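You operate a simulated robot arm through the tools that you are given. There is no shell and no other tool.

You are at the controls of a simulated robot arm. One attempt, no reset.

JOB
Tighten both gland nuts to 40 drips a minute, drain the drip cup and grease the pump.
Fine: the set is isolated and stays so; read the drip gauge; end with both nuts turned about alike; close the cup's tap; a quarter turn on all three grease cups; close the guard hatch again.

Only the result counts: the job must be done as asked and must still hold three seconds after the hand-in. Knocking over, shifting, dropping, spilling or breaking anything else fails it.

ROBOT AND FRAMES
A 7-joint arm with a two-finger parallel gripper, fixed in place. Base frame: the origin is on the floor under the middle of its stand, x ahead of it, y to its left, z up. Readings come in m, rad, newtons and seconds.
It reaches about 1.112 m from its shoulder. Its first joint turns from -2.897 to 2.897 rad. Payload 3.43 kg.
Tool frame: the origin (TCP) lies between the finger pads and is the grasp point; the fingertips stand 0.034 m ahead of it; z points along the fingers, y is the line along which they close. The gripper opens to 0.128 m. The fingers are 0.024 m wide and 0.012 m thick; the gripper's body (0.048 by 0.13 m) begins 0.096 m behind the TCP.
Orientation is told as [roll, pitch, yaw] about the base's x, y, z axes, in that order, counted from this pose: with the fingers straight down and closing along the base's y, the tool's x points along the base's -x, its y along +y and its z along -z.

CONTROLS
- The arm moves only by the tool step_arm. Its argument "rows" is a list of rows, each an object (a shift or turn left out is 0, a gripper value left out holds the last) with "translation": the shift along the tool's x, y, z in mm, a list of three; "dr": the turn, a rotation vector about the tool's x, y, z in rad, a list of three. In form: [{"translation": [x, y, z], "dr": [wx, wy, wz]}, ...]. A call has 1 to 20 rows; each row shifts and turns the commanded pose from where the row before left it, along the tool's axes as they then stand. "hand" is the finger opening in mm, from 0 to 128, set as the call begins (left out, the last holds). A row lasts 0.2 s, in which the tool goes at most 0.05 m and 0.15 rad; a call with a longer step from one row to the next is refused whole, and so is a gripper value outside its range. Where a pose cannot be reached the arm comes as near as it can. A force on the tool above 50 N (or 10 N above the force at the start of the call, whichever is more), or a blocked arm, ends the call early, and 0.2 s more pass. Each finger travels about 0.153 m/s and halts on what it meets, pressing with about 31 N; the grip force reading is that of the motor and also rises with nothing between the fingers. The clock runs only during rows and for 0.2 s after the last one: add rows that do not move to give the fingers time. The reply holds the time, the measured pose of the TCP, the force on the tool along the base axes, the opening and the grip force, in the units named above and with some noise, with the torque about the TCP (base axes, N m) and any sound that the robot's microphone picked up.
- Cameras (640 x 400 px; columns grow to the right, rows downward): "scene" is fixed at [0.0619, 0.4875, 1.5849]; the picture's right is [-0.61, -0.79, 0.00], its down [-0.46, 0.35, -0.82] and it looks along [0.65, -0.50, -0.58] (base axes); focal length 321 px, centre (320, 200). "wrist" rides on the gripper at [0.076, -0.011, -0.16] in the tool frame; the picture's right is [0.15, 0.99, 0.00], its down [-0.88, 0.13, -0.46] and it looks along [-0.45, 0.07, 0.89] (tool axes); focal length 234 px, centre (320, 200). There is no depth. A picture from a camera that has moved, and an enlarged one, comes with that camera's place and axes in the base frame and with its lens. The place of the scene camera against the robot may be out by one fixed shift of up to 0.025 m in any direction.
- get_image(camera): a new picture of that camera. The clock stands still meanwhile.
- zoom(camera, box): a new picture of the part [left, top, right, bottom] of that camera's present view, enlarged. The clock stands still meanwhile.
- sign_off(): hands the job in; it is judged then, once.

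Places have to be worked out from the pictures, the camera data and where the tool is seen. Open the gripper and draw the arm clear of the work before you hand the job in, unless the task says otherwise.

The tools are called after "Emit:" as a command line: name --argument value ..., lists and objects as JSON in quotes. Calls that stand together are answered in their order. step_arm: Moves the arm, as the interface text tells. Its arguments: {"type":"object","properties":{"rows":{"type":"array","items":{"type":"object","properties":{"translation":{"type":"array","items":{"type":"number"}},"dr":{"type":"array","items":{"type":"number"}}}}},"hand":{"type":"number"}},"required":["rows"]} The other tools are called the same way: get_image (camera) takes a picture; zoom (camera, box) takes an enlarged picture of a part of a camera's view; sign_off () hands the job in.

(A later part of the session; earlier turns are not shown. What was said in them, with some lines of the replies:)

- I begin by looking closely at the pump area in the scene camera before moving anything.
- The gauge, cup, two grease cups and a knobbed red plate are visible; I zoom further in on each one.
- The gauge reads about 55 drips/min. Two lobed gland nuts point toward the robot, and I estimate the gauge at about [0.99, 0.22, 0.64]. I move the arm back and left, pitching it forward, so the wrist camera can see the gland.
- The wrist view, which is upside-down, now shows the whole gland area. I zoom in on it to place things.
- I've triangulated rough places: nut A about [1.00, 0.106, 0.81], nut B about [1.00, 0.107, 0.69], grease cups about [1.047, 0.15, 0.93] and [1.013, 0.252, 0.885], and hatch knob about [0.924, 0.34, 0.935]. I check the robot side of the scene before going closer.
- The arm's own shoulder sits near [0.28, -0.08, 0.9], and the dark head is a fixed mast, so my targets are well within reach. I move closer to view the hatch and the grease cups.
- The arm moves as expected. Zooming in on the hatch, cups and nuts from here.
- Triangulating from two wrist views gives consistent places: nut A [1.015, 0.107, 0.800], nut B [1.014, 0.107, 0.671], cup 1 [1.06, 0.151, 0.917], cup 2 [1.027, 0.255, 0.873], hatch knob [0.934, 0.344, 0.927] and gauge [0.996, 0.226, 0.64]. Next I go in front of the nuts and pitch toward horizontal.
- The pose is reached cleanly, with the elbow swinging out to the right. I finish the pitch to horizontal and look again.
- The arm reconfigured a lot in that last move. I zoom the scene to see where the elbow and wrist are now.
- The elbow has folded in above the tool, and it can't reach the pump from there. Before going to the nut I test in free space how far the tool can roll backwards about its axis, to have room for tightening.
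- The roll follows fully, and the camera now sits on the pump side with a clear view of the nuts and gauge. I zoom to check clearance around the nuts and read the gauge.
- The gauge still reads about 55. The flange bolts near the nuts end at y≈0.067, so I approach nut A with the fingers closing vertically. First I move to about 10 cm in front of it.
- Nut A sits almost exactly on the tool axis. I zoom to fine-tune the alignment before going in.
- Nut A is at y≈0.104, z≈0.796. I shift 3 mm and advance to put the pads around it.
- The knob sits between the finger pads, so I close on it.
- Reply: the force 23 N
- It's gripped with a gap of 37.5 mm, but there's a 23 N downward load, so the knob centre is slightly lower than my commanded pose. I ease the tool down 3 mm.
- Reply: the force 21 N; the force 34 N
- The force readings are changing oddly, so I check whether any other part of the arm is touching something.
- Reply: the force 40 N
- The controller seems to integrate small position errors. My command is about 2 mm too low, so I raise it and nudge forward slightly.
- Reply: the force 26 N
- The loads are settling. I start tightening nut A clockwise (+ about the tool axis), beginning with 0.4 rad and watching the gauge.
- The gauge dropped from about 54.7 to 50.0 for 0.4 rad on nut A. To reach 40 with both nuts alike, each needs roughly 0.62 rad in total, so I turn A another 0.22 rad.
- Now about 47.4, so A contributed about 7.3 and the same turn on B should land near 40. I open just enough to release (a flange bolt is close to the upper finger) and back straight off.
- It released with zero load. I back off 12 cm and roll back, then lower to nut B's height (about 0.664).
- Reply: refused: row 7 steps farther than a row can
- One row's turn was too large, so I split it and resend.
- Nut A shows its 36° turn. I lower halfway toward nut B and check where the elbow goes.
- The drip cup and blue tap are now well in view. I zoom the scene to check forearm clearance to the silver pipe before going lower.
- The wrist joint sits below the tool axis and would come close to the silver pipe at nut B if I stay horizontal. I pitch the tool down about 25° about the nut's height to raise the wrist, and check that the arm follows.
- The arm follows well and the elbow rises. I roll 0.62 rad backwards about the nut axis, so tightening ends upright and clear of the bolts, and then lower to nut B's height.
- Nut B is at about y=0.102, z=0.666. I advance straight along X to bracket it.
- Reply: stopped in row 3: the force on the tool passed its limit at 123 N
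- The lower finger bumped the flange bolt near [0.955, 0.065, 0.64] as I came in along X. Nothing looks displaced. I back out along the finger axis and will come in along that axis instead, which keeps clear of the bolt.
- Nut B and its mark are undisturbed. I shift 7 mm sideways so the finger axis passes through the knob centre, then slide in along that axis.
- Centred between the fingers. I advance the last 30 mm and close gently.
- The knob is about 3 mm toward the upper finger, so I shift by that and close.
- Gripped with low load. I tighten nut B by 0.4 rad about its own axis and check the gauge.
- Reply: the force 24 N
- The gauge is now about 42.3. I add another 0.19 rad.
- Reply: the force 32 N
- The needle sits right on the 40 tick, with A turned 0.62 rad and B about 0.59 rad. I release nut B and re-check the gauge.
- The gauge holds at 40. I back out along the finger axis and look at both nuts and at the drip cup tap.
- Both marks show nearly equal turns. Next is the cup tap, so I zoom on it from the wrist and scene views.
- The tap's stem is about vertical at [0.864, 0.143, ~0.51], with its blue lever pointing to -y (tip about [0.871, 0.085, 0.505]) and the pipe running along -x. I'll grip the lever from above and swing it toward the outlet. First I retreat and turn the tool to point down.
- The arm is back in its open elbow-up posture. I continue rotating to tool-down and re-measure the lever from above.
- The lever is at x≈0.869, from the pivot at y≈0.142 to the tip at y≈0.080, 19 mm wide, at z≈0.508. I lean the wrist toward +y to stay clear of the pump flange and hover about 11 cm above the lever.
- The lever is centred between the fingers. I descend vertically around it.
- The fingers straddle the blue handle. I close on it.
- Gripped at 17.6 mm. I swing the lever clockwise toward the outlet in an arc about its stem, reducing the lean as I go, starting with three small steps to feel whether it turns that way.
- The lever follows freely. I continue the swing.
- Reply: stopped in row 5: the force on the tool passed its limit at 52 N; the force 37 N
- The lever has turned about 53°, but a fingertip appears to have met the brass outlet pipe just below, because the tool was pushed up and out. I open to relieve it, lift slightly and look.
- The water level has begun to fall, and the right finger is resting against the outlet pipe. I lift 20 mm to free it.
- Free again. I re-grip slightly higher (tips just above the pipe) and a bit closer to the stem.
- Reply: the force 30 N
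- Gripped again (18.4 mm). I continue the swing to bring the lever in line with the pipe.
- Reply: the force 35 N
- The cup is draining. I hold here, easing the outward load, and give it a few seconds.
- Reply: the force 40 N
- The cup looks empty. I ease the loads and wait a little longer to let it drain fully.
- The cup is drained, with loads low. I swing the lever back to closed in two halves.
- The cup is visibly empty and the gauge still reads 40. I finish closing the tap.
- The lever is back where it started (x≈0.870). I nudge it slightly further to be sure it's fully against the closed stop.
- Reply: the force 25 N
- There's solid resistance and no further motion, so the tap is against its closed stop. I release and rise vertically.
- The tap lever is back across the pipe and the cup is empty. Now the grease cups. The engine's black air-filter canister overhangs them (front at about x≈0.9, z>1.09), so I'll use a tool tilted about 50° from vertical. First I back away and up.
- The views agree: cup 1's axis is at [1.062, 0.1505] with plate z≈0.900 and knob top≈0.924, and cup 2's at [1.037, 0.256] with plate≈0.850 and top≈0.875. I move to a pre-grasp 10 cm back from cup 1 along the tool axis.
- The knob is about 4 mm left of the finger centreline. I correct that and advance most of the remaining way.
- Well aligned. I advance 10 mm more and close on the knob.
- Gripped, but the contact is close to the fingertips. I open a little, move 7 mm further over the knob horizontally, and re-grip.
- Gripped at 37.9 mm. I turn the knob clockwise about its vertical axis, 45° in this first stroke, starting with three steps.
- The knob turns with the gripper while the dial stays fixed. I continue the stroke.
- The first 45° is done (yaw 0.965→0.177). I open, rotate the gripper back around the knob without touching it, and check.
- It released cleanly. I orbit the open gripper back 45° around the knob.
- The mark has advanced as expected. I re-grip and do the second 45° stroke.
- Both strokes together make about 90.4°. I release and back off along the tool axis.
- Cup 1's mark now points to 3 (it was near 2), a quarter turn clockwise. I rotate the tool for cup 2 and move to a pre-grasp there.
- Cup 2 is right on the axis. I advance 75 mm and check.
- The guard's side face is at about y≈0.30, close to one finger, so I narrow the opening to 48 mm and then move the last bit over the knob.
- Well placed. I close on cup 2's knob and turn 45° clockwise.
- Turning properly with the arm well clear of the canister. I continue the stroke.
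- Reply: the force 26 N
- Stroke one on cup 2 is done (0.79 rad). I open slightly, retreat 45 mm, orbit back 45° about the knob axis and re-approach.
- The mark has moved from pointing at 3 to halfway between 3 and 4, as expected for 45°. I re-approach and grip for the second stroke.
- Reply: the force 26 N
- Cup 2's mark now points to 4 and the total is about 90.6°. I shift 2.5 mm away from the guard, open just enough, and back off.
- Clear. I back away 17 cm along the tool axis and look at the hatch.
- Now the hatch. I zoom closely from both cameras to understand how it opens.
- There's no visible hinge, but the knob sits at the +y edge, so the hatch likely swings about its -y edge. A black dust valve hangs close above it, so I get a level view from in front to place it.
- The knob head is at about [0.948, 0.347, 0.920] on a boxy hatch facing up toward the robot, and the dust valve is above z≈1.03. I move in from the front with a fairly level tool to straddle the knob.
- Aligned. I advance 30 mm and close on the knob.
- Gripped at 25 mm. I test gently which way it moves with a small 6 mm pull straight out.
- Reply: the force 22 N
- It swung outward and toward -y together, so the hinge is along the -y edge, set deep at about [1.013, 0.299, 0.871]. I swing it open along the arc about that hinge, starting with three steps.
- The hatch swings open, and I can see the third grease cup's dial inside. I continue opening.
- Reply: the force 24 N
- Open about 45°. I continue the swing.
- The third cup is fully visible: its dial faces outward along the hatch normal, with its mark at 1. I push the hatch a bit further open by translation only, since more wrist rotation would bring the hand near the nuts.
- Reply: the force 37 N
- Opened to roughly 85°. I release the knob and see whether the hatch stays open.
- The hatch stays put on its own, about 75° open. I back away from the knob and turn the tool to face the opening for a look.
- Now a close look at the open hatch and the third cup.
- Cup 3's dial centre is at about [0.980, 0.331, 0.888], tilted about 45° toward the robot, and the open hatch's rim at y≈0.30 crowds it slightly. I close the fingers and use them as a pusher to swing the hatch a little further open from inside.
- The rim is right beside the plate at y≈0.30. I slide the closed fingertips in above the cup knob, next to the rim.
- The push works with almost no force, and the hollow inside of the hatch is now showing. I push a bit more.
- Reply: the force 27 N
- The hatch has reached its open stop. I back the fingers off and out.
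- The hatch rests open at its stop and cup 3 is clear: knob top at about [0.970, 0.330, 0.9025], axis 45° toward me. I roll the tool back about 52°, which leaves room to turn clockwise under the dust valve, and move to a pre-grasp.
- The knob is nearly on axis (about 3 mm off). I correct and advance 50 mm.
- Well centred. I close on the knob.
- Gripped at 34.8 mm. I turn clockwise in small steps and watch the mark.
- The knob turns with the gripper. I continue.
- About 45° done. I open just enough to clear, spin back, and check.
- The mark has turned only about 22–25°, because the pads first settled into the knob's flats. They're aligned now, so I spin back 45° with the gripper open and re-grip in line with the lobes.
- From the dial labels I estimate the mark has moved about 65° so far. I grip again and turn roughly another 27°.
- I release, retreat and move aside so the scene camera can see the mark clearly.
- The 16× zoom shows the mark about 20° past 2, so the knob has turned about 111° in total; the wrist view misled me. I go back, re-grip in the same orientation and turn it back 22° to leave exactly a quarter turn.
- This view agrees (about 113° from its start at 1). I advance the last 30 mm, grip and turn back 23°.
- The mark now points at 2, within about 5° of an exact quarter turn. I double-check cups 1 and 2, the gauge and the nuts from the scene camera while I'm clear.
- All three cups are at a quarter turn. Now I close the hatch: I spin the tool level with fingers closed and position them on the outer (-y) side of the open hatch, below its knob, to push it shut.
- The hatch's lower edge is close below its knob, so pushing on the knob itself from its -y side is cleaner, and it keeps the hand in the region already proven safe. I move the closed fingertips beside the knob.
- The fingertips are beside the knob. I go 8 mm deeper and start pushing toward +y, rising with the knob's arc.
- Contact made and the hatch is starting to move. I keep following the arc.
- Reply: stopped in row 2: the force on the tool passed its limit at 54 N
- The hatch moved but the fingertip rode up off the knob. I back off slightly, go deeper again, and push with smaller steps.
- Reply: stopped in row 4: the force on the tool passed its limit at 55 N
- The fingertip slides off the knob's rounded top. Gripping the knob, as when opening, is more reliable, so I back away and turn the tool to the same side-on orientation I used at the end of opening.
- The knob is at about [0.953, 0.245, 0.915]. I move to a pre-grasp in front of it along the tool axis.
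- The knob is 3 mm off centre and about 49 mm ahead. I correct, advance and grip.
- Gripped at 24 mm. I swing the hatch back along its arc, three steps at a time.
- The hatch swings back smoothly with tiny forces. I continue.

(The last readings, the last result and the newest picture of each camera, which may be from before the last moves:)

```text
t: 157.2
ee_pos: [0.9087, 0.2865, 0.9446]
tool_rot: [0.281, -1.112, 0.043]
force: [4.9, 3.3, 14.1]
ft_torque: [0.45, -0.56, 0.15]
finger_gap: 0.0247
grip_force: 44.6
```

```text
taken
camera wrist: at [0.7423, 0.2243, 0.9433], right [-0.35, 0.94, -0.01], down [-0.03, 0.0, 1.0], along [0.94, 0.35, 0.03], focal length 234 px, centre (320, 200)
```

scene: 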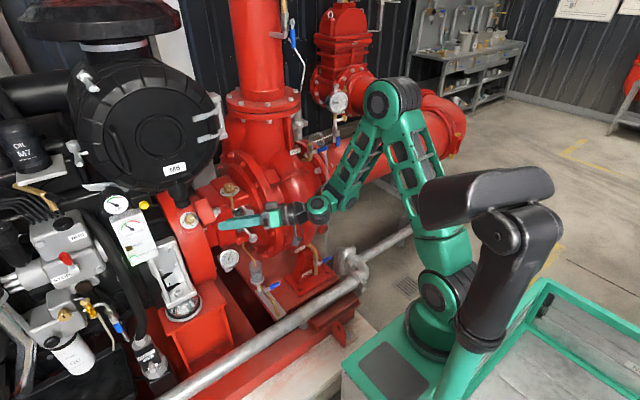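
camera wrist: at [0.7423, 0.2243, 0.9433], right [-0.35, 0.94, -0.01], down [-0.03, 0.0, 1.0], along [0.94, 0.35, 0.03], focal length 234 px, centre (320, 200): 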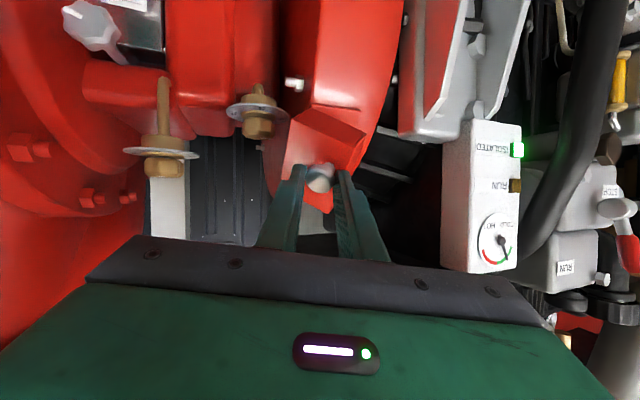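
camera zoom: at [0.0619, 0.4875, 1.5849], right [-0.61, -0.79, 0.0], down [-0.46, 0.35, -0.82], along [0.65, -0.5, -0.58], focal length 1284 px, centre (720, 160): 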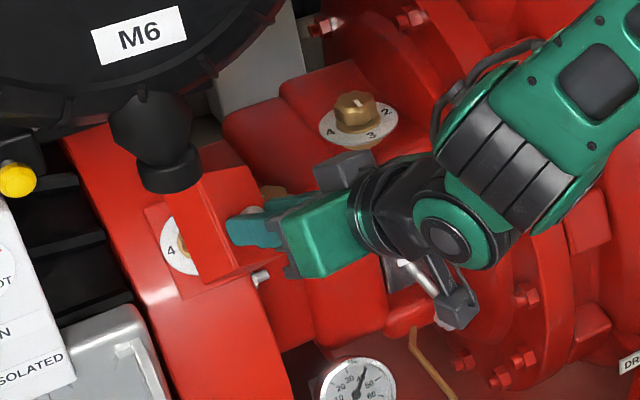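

Emit:
step_arm --rows '[{"translation": [-0.4, 12.4, 3.6], "dr": [0.114, 0.0138, -0.0358]}, {"translation": [-0.4, 12.4, 3.6], "dr": [0.114, 0.0138, -0.0358]}, {"translation": [-0.4, 12.4, 3.6], "dr": [0.09, 0.011, -0.028]}, {}]'

Emit:
zoom --camera "scene" --box '[140, 160, 300, 260]'

Emit:
get_image --camera "wrist"

Emit:
zoom --camera "wrist" --box '[220, 100, 420, 225]'

```text
t: 158.2
ee_pos: [0.9119, 0.3223, 0.9422]
tool_rot: [-0.236, -1.072, 0.265]
force: [13.4, -0.1, 8.1]
ft_torque: [0.02, -1.43, 0.09]
finger_gap: 0.0246
grip_force: 45.2
```

```text
4.00 times, centred on (220, 210) of scene
camera zoom: at [0.0619, 0.4875, 1.5849], right [-0.61, -0.79, 0.0], down [-0.46, 0.35, -0.82], along [0.65, -0.5, -0.58], focal length 1284 px, centre (720, 160)
```

zoom: 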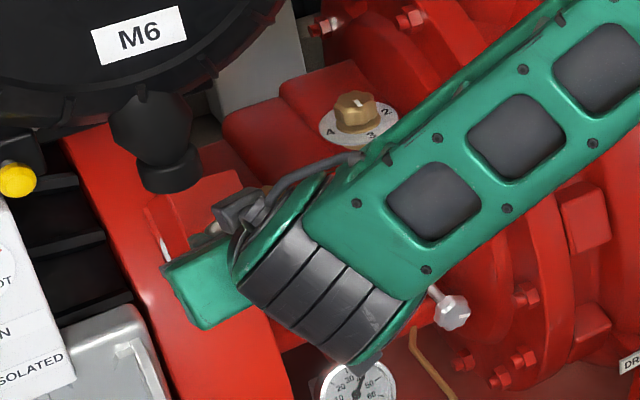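

```text
taken
camera wrist: at [0.7348, 0.3035, 0.9506], right [-0.12, 0.96, -0.24], down [-0.01, 0.24, 0.97], along [0.99, 0.12, -0.02], focal length 234 px, centre (320, 200)
```

wrist: 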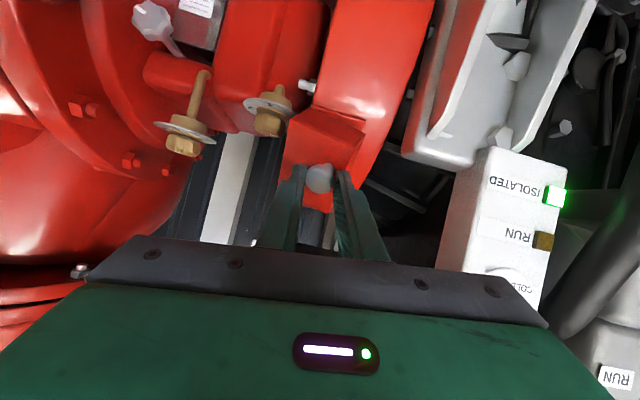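

```text
3.20 times, centred on (320, 162) of wrist
camera zoom: at [0.7348, 0.3035, 0.9506], right [-0.12, 0.96, -0.24], down [-0.01, 0.24, 0.97], along [0.99, 0.12, -0.02], focal length 749 px, centre (320, 320)
```

zoom: 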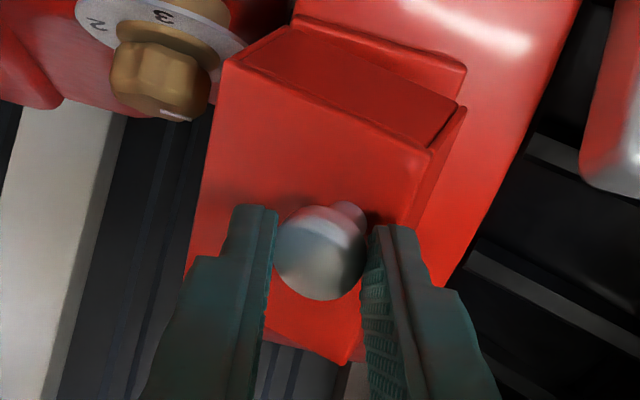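

Almost shut (about 19° left). I finish with pure translation along the arc and press it home lightly.

Emit:
step_arm --rows '[{"translation": [0, 8.3, 2.4]}, {"translation": [0, 8, 3.6]}, {"translation": [0.5, 7.4, 5]}, {}]'

Emit:
zoom --camera "wrist" --box '[220, 100, 420, 225]'

```text
t: 159.2
ee_pos: [0.9203, 0.3449, 0.9322]
tool_rot: [-0.235, -1.07, 0.263]
force: [7.9, -10.3, 0.5]
ft_torque: [-0.47, 0.12, -0.61]
finger_gap: 0.0251
grip_force: 44.8
```

```text
3.20 times, centred on (320, 162) of wrist
camera zoom: at [0.7433, 0.3256, 0.9418], right [-0.12, 0.96, -0.24], down [0.0, 0.24, 0.97], along [0.99, 0.12, -0.03], focal length 749 px, centre (320, 320)
```

zoom: 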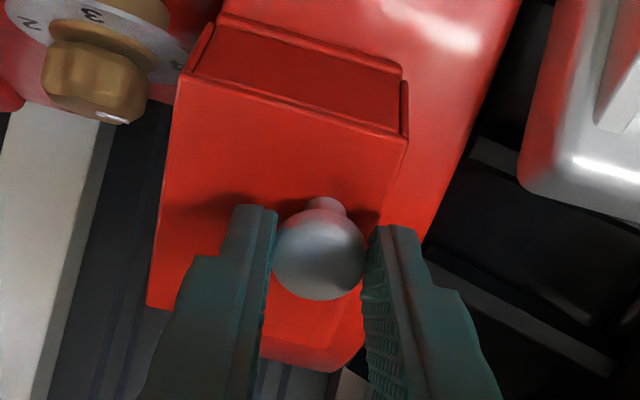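

Emit:
step_arm --rows '[{"translation": [0.5, 2, 3]}, {"translation": [0.5, 2, 2]}, {}]'

Emit:
zoom --camera "wrist" --box '[220, 100, 420, 225]'

```text
t: 159.9
ee_pos: [0.9159, 0.3398, 0.9382]
tool_rot: [-0.268, -1.077, 0.276]
force: [22.3, -23.1, -22.0]
ft_torque: [-0.48, 0.51, -0.66]
finger_gap: 0.0244
grip_force: 45.1
stopped in row 3: the force on the tool passed its limit at 50 N (the readings are from after the stop); the commanded pose is now the measured one
```

```text
3.20 times, centred on (320, 162) of wrist
camera zoom: at [0.7386, 0.3231, 0.9454], right [-0.11, 0.96, -0.25], down [-0.01, 0.25, 0.97], along [0.99, 0.11, -0.02], focal length 749 px, centre (320, 320)
```

zoom: 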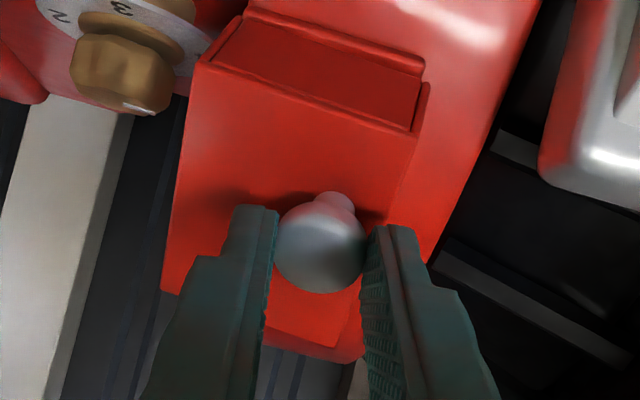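

I over-pressed and the stop rebounded the tool slightly. I return to the closed position (TCP about [0.920, 0.345, 0.932]) and release there.

Emit:
step_arm --rows '[{"translation": [0, 2.6, 3.5]}, {"translation": [0, 2.6, 3.3]}, {}]'

Emit:
step_arm --rows '[{}, {}, {}]' --hand 44

Emit:
zoom --camera "wrist" --box '[220, 100, 420, 225]'

```text
t: 160.8
ee_pos: [0.9029, 0.3567, 0.9519]
tool_rot: [-0.253, -1.096, 0.282]
force: [0.9, -0.1, -0.9]
ft_torque: [0.02, -0.05, 0.0]
finger_gap: 0.014
grip_force: 0.0
stopped in row 3: the force on the tool passed its limit at 51 N (the readings are from after the stop); the commanded pose is now the measured one
```

```text
t: 161.6
ee_pos: [0.9037, 0.3562, 0.9521]
tool_rot: [-0.253, -1.097, 0.283]
force: [0.0, -0.8, 0.2]
ft_torque: [0.02, 0.03, 0.0]
finger_gap: 0.0442
grip_force: 0.1
```

```text
3.20 times, centred on (320, 162) of wrist
camera zoom: at [0.7274, 0.3364, 0.9553], right [-0.12, 0.96, -0.24], down [-0.03, 0.24, 0.97], along [0.99, 0.12, 0.0], focal length 749 px, centre (320, 320)
```

zoom: 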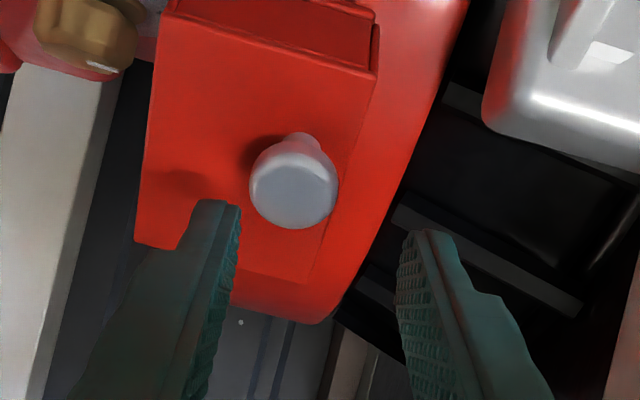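

The pads slid off the knob. I back straight out in -x, keeping low under the dust valve, and inspect the hatch.

Emit:
step_arm --rows '[{"translation": [16, 0, -28]}, {"translation": [16, 0, -28]}, {"translation": [20, -15, -25]}, {}]'

Emit:
get_image --camera "wrist"

Emit:
zoom --camera "wrist" --box '[260, 90, 420, 190]'

Emit:
zoom --camera "scene" --box '[160, 190, 224, 240]'

Emit:
get_image --camera "scene"

```text
t: 162.6
ee_pos: [0.8102, 0.3328, 0.9422]
tool_rot: [-0.254, -1.095, 0.282]
force: [0.3, 0.1, 0.9]
ft_torque: [-0.01, 0.01, 0.0]
finger_gap: 0.0441
grip_force: 0.0
```

```text
taken
camera wrist: at [0.6337, 0.3136, 0.9459], right [-0.12, 0.96, -0.24], down [-0.03, 0.24, 0.97], along [0.99, 0.12, 0.0], focal length 234 px, centre (320, 200)
```

wrist: 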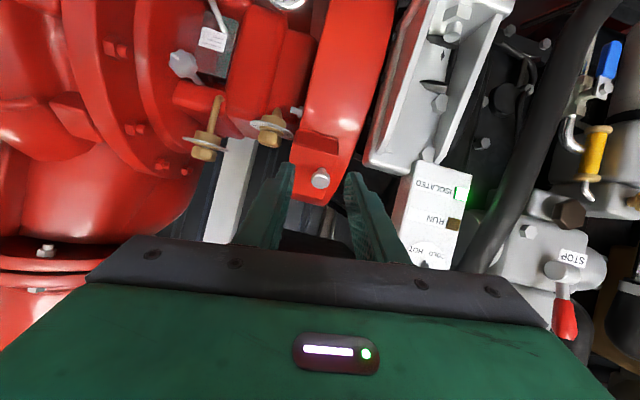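

```text
4.00 times, centred on (340, 140) of wrist
camera zoom: at [0.6337, 0.3136, 0.9459], right [-0.12, 0.96, -0.24], down [-0.03, 0.24, 0.97], along [0.99, 0.12, 0.0], focal length 937 px, centre (240, 440)
```

zoom: 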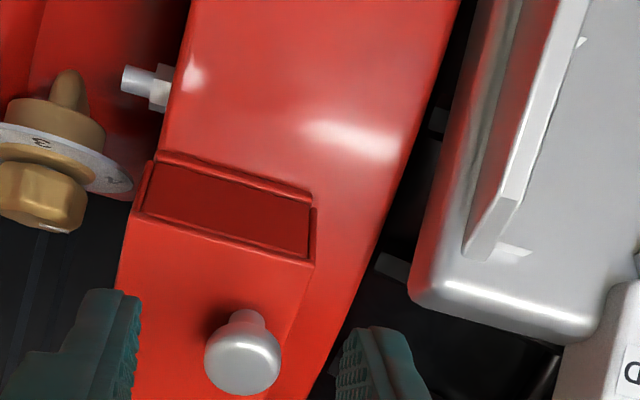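

```text
8.00 times, centred on (192, 215) of scene
camera zoom: at [0.0619, 0.4875, 1.5849], right [-0.61, -0.79, 0.0], down [-0.46, 0.35, -0.82], along [0.65, -0.5, -0.58], focal length 2568 px, centre (1344, 80)
```

zoom: 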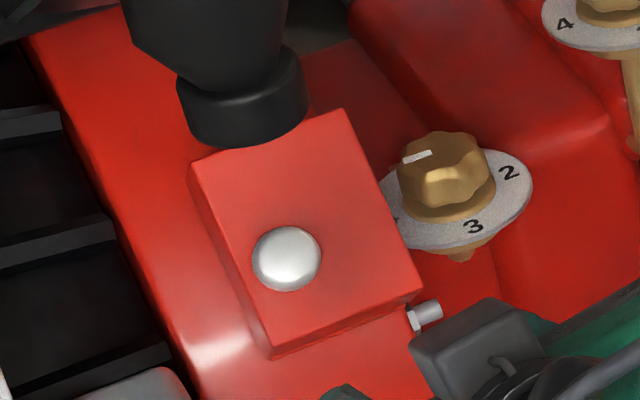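

```text
taken
```

scene: 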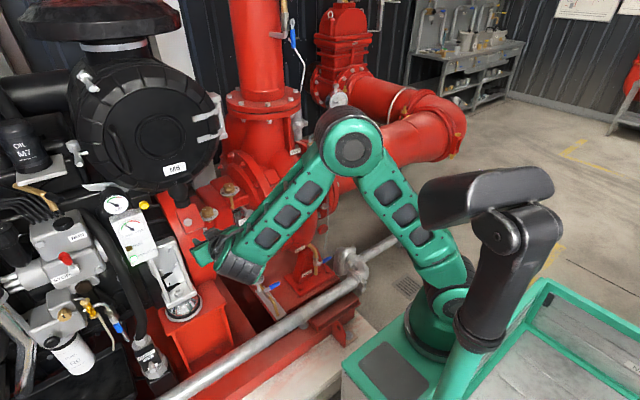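

Emit:
zoom --camera "scene" --box '[166, 196, 214, 241]'

Emit:
zoom --camera "wrist" --box '[280, 110, 376, 170]'

```text
8.89 times, centred on (190, 218) of scene
camera zoom: at [0.0619, 0.4875, 1.5849], right [-0.61, -0.79, 0.0], down [-0.46, 0.35, -0.82], along [0.65, -0.5, -0.58], focal length 2853 px, centre (1476, 36)
```

zoom: 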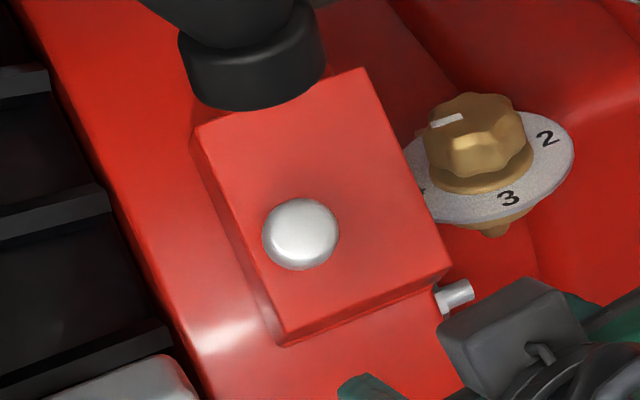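

```text
6.67 times, centred on (328, 140) of wrist
camera zoom: at [0.6337, 0.3136, 0.9459], right [-0.12, 0.96, -0.24], down [-0.03, 0.24, 0.97], along [0.99, 0.12, 0.0], focal length 1561 px, centre (267, 600)
```

zoom: 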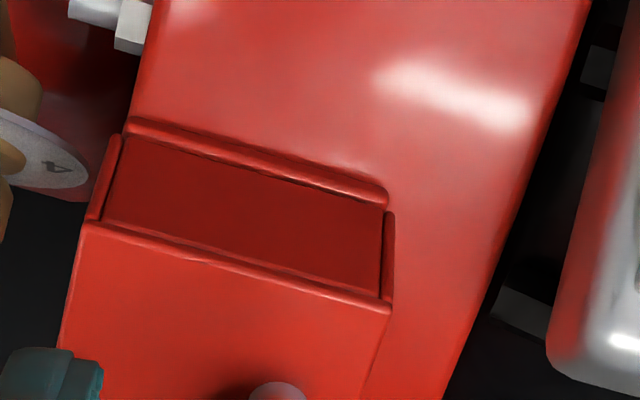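

The identical zoom matches the original closed picture exactly, so the hatch is fully shut. I now draw the arm well clear and do a final check of everything.

Emit:
step_arm --rows '[{"translation": [0, -17, -39]}, {"translation": [0, -17, -39]}, {"translation": [0, -17, -39]}, {"translation": [0, -17, -39]}, {"translation": [0, -17, -39]}, {"translation": [0, -17, -39]}, {}]' --hand 100

Emit:
get_image --camera "scene"

Emit:
zoom --camera "scene" --box '[205, 240, 253, 270]'

Emit:
zoom --camera "scene" --box '[230, 250, 310, 300]'

Emit:
zoom --camera "scene" --box '[180, 170, 276, 230]'

Emit:
zoom --camera "scene" --box '[220, 195, 284, 245]'

Emit:
zoom --camera "scene" --box '[90, 180, 250, 280]'

```text
t: 164.2
ee_pos: [0.6046, 0.2345, 1.0586]
tool_rot: [-0.252, -1.093, 0.282]
force: [0.4, 0.6, -0.6]
ft_torque: [-0.01, 0.02, -0.04]
finger_gap: 0.1001
grip_force: 0.1
```

```text
taken
```

scene: 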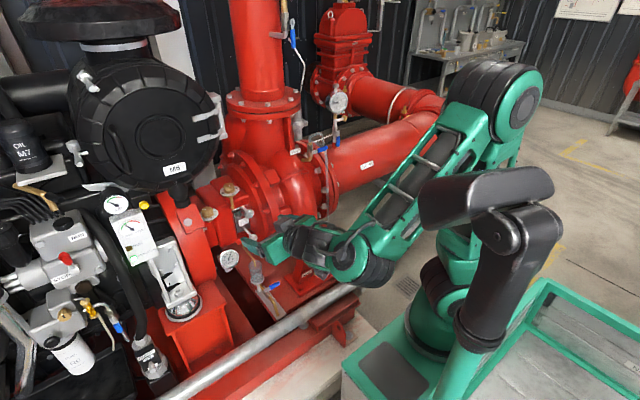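

```text
13.33 times, centred on (229, 255) of scene
camera zoom: at [0.0619, 0.4875, 1.5849], right [-0.61, -0.79, 0.0], down [-0.46, 0.35, -0.82], along [0.65, -0.5, -0.58], focal length 4279 px, centre (1533, -533)
```

zoom: 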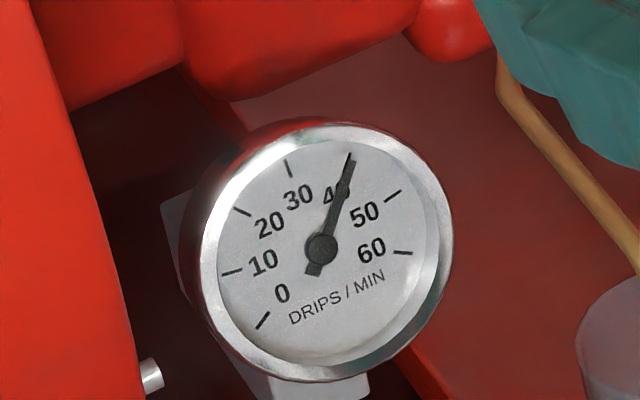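

```text
8.00 times, centred on (270, 275) of scene
camera zoom: at [0.0619, 0.4875, 1.5849], right [-0.61, -0.79, 0.0], down [-0.46, 0.35, -0.82], along [0.65, -0.5, -0.58], focal length 2568 px, centre (720, -400)
```

zoom: 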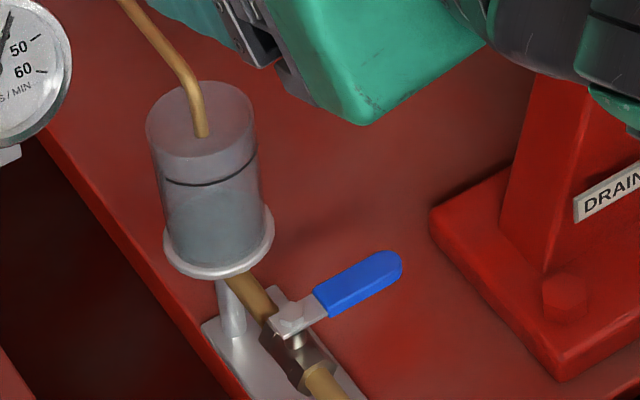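

```text
6.67 times, centred on (228, 200) of scene
camera zoom: at [0.0619, 0.4875, 1.5849], right [-0.61, -0.79, 0.0], down [-0.46, 0.35, -0.82], along [0.65, -0.5, -0.58], focal length 2140 px, centre (933, 200)
```

zoom: 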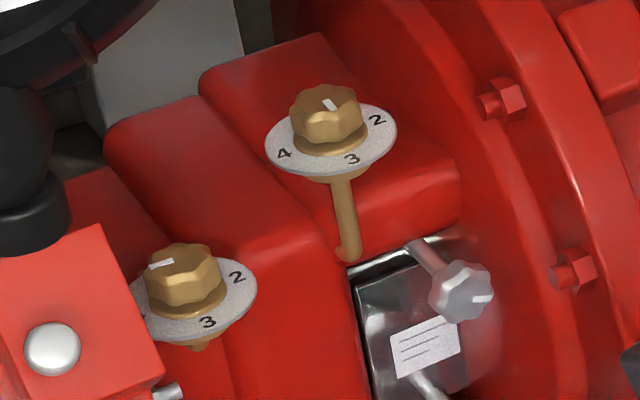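

```text
8.00 times, centred on (252, 220) of scene
camera zoom: at [0.0619, 0.4875, 1.5849], right [-0.61, -0.79, 0.0], down [-0.46, 0.35, -0.82], along [0.65, -0.5, -0.58], focal length 2568 px, centre (864, 40)
```

zoom: 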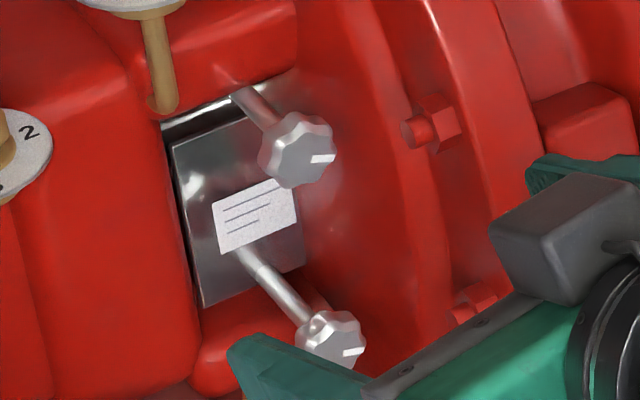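

```text
4.00 times, centred on (170, 230) of scene
camera zoom: at [0.0619, 0.4875, 1.5849], right [-0.61, -0.79, 0.0], down [-0.46, 0.35, -0.82], along [0.65, -0.5, -0.58], focal length 1284 px, centre (920, 80)
```

zoom: 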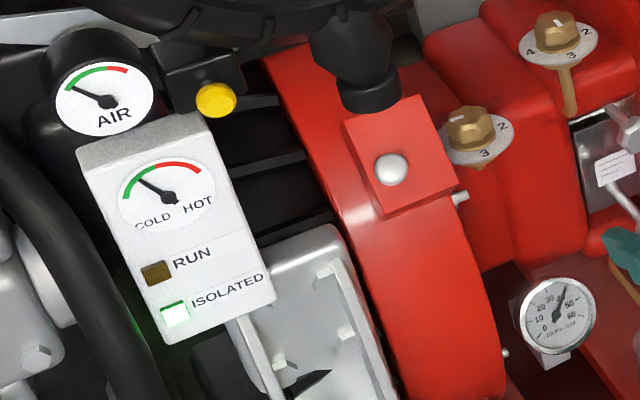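

The gauge holds 40, isolation is still lit, both nuts match, and the tap and hatch are closed. The cup's lower part looks slightly bluish, so I zoom in to check whether any water is left or has come back.

Emit:
zoom --camera "scene" --box '[244, 256, 272, 288]'

Emit:
step_arm --rows '[{"translation": [0, -25, -25]}, {"translation": [0, -25, -25]}, {}, {}, {}, {}, {}, {}, {}, {}, {}, {}, {}, {}, {}, {}, {}]'

Emit:
zoom --camera "scene" --box '[244, 256, 272, 288]'

```text
12.50 times, centred on (258, 272) of scene
camera zoom: at [0.0619, 0.4875, 1.5849], right [-0.61, -0.79, 0.0], down [-0.46, 0.35, -0.82], along [0.65, -0.5, -0.58], focal length 4012 px, centre (1095, -700)
```

zoom: 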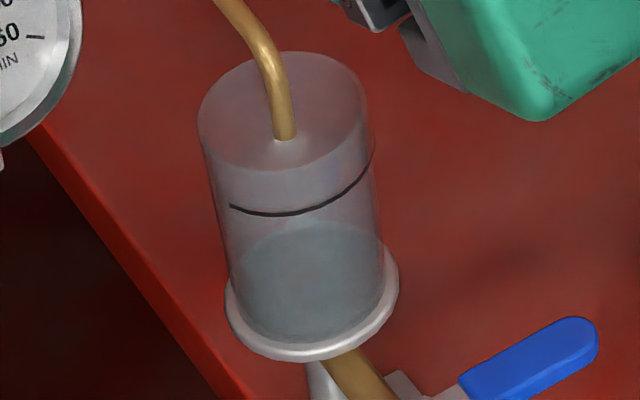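

```text
t: 167.8
ee_pos: [0.5626, 0.1844, 1.0859]
tool_rot: [-0.251, -1.095, 0.281]
force: [0.5, 0.6, -0.1]
ft_torque: [-0.03, -0.02, -0.02]
finger_gap: 0.1002
grip_force: 0.0
```

```text
12.50 times, centred on (258, 272) of scene
camera zoom: at [0.0619, 0.4875, 1.5849], right [-0.61, -0.79, 0.0], down [-0.46, 0.35, -0.82], along [0.65, -0.5, -0.58], focal length 4012 px, centre (1095, -700)
```

zoom: 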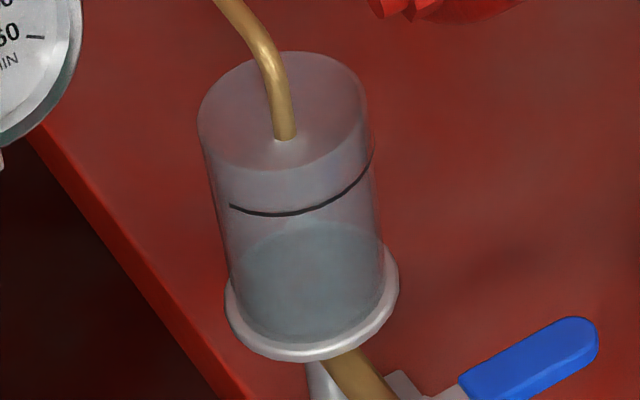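

Emit:
get_image --camera "wrist"

```text
taken
camera wrist: at [0.3866, 0.164, 1.0899], right [-0.12, 0.96, -0.24], down [-0.03, 0.24, 0.97], along [0.99, 0.12, 0.0], focal length 234 px, centre (320, 200)
```

wrist: 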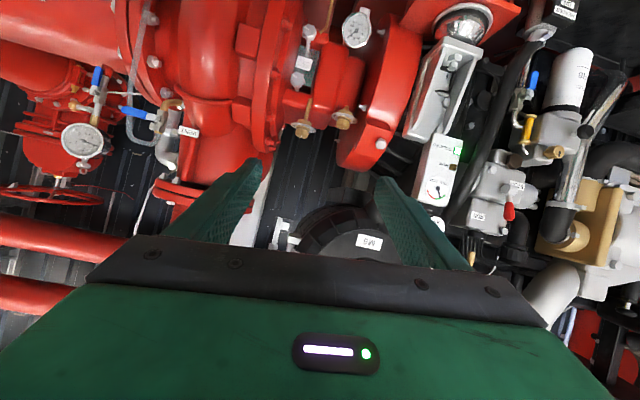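

The cup is outside this view, so I tilt the tool down to look at it from above.

Emit:
step_arm --rows '[{"dr": [0, 0.13, 0]}, {"dr": [0, 0.13, 0]}, {"dr": [0, 0.13, 0]}, {"dr": [0, 0.13, 0]}, {}]'

Emit:
get_image --camera "wrist"

```text
t: 169.0
ee_pos: [0.5628, 0.1845, 1.0861]
tool_rot: [-0.136, -0.582, 0.13]
force: [0.3, -0.4, -0.1]
ft_torque: [0.01, 0.01, -0.02]
finger_gap: 0.1002
grip_force: 0.1
```

```text
taken
camera wrist: at [0.411, 0.1756, 1.1772], right [-0.18, 0.97, -0.19], down [0.47, 0.25, 0.85], along [0.87, 0.06, -0.5], focal length 234 px, centre (320, 200)
```

wrist: 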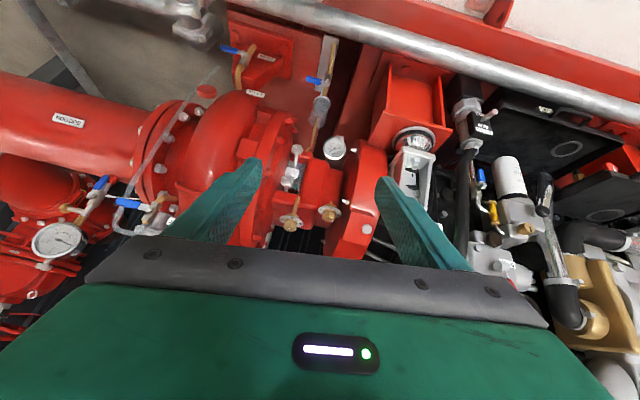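

Emit:
zoom --camera "wrist" --box '[296, 70, 344, 140]'

Emit:
zoom --camera "wrist" --box '[270, 120, 390, 240]'

```text
5.71 times, centred on (320, 105) of wrist
camera zoom: at [0.411, 0.1756, 1.1772], right [-0.18, 0.97, -0.19], down [0.47, 0.25, 0.85], along [0.87, 0.06, -0.5], focal length 1338 px, centre (320, 743)
```

zoom: 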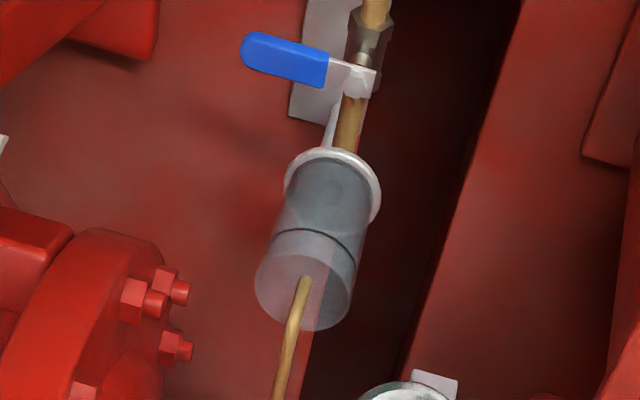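

```text
3.33 times, centred on (330, 180) of wrist
camera zoom: at [0.411, 0.1756, 1.1772], right [-0.18, 0.97, -0.19], down [0.47, 0.25, 0.85], along [0.87, 0.06, -0.5], focal length 781 px, centre (287, 267)
```

zoom: 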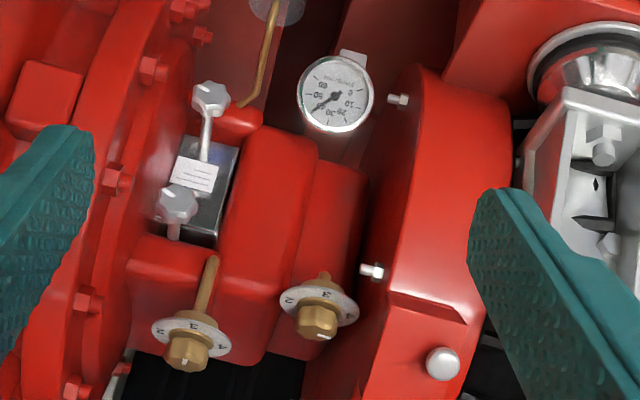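

Emit:
zoom --camera "wrist" --box '[308, 92, 332, 128]'

Emit:
zoom --camera "scene" --box '[248, 262, 268, 284]'

```text
11.11 times, centred on (320, 110) of wrist
camera zoom: at [0.411, 0.1756, 1.1772], right [-0.18, 0.97, -0.19], down [0.47, 0.25, 0.85], along [0.87, 0.06, -0.5], focal length 2602 px, centre (320, 1200)
```

zoom: 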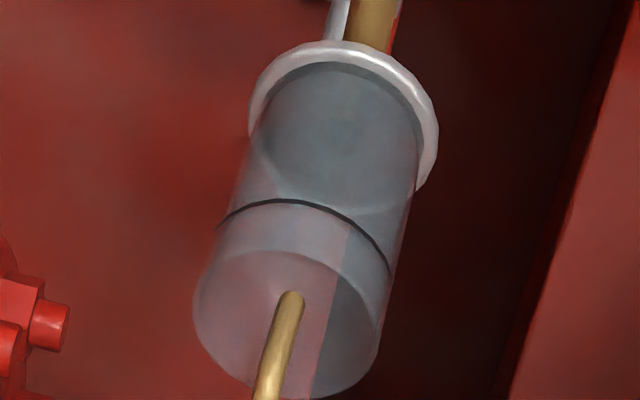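

```text
16.00 times, centred on (258, 273) of scene
camera zoom: at [0.0619, 0.4875, 1.5849], right [-0.61, -0.79, 0.0], down [-0.46, 0.35, -0.82], along [0.65, -0.5, -0.58], focal length 5135 px, centre (1312, -968)
```

zoom: 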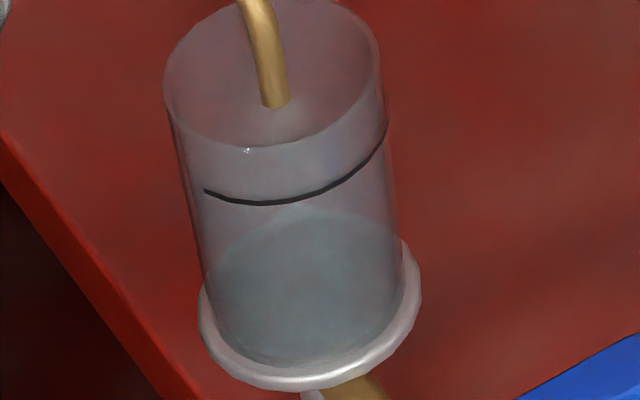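

Everything checks out:
- **Gauge and nuts:** the gauge is on 40, with the nuts turned about 0.62 and 0.59 rad.
- **Drip cup:** the blue water is gone and the tap lever is back across the pipe.
- **Grease cups:** 1 and 2 are a quarter turn on; 3 is within about 5° of one.
- **Hatch:** shut, matching its original picture.
- **Isolation and arm:** isolation is still lit, and the arm is clear with the gripper open.

I hand the job in.

Emit:
sign_off

```text
The job is handed in.
```

I finished the job and handed it in; I haven't seen the judge's result. This is how things stood at hand-in:

- **Gland nuts:** the drip gauge reads 40 a minute, down from about 55. I turned the upper nut about 36° and the lower about 34°.
- **Drip cup:** drained, and the tap is pushed back against its closed stop. The cup looks empty, though a grey-blue disc at the bottom, which I took for its floor, could be a thin film of water.
- **Grease cups:** cups 1 and 2 each got a quarter turn clockwise. I overturned cup 3, the one under the hatch, to about 111° and turned it back. It sits within about 5° of a quarter turn.
- **Guard hatch:** closed again. It looks the same as in the picture taken before I opened it.
- **Isolation:** the ISOLATED light stayed on throughout.

**Contacts:** a finger bumped a pump flange bolt at 123 N while approaching the lower nut. A finger also met the brass outlet pipe while opening the tap. Closing the hatch tripped the 50 N limit several times, and on the last one the gripper slid off the hatch knob. I saw nothing moved or damaged.

The arm is drawn back with the gripper open.
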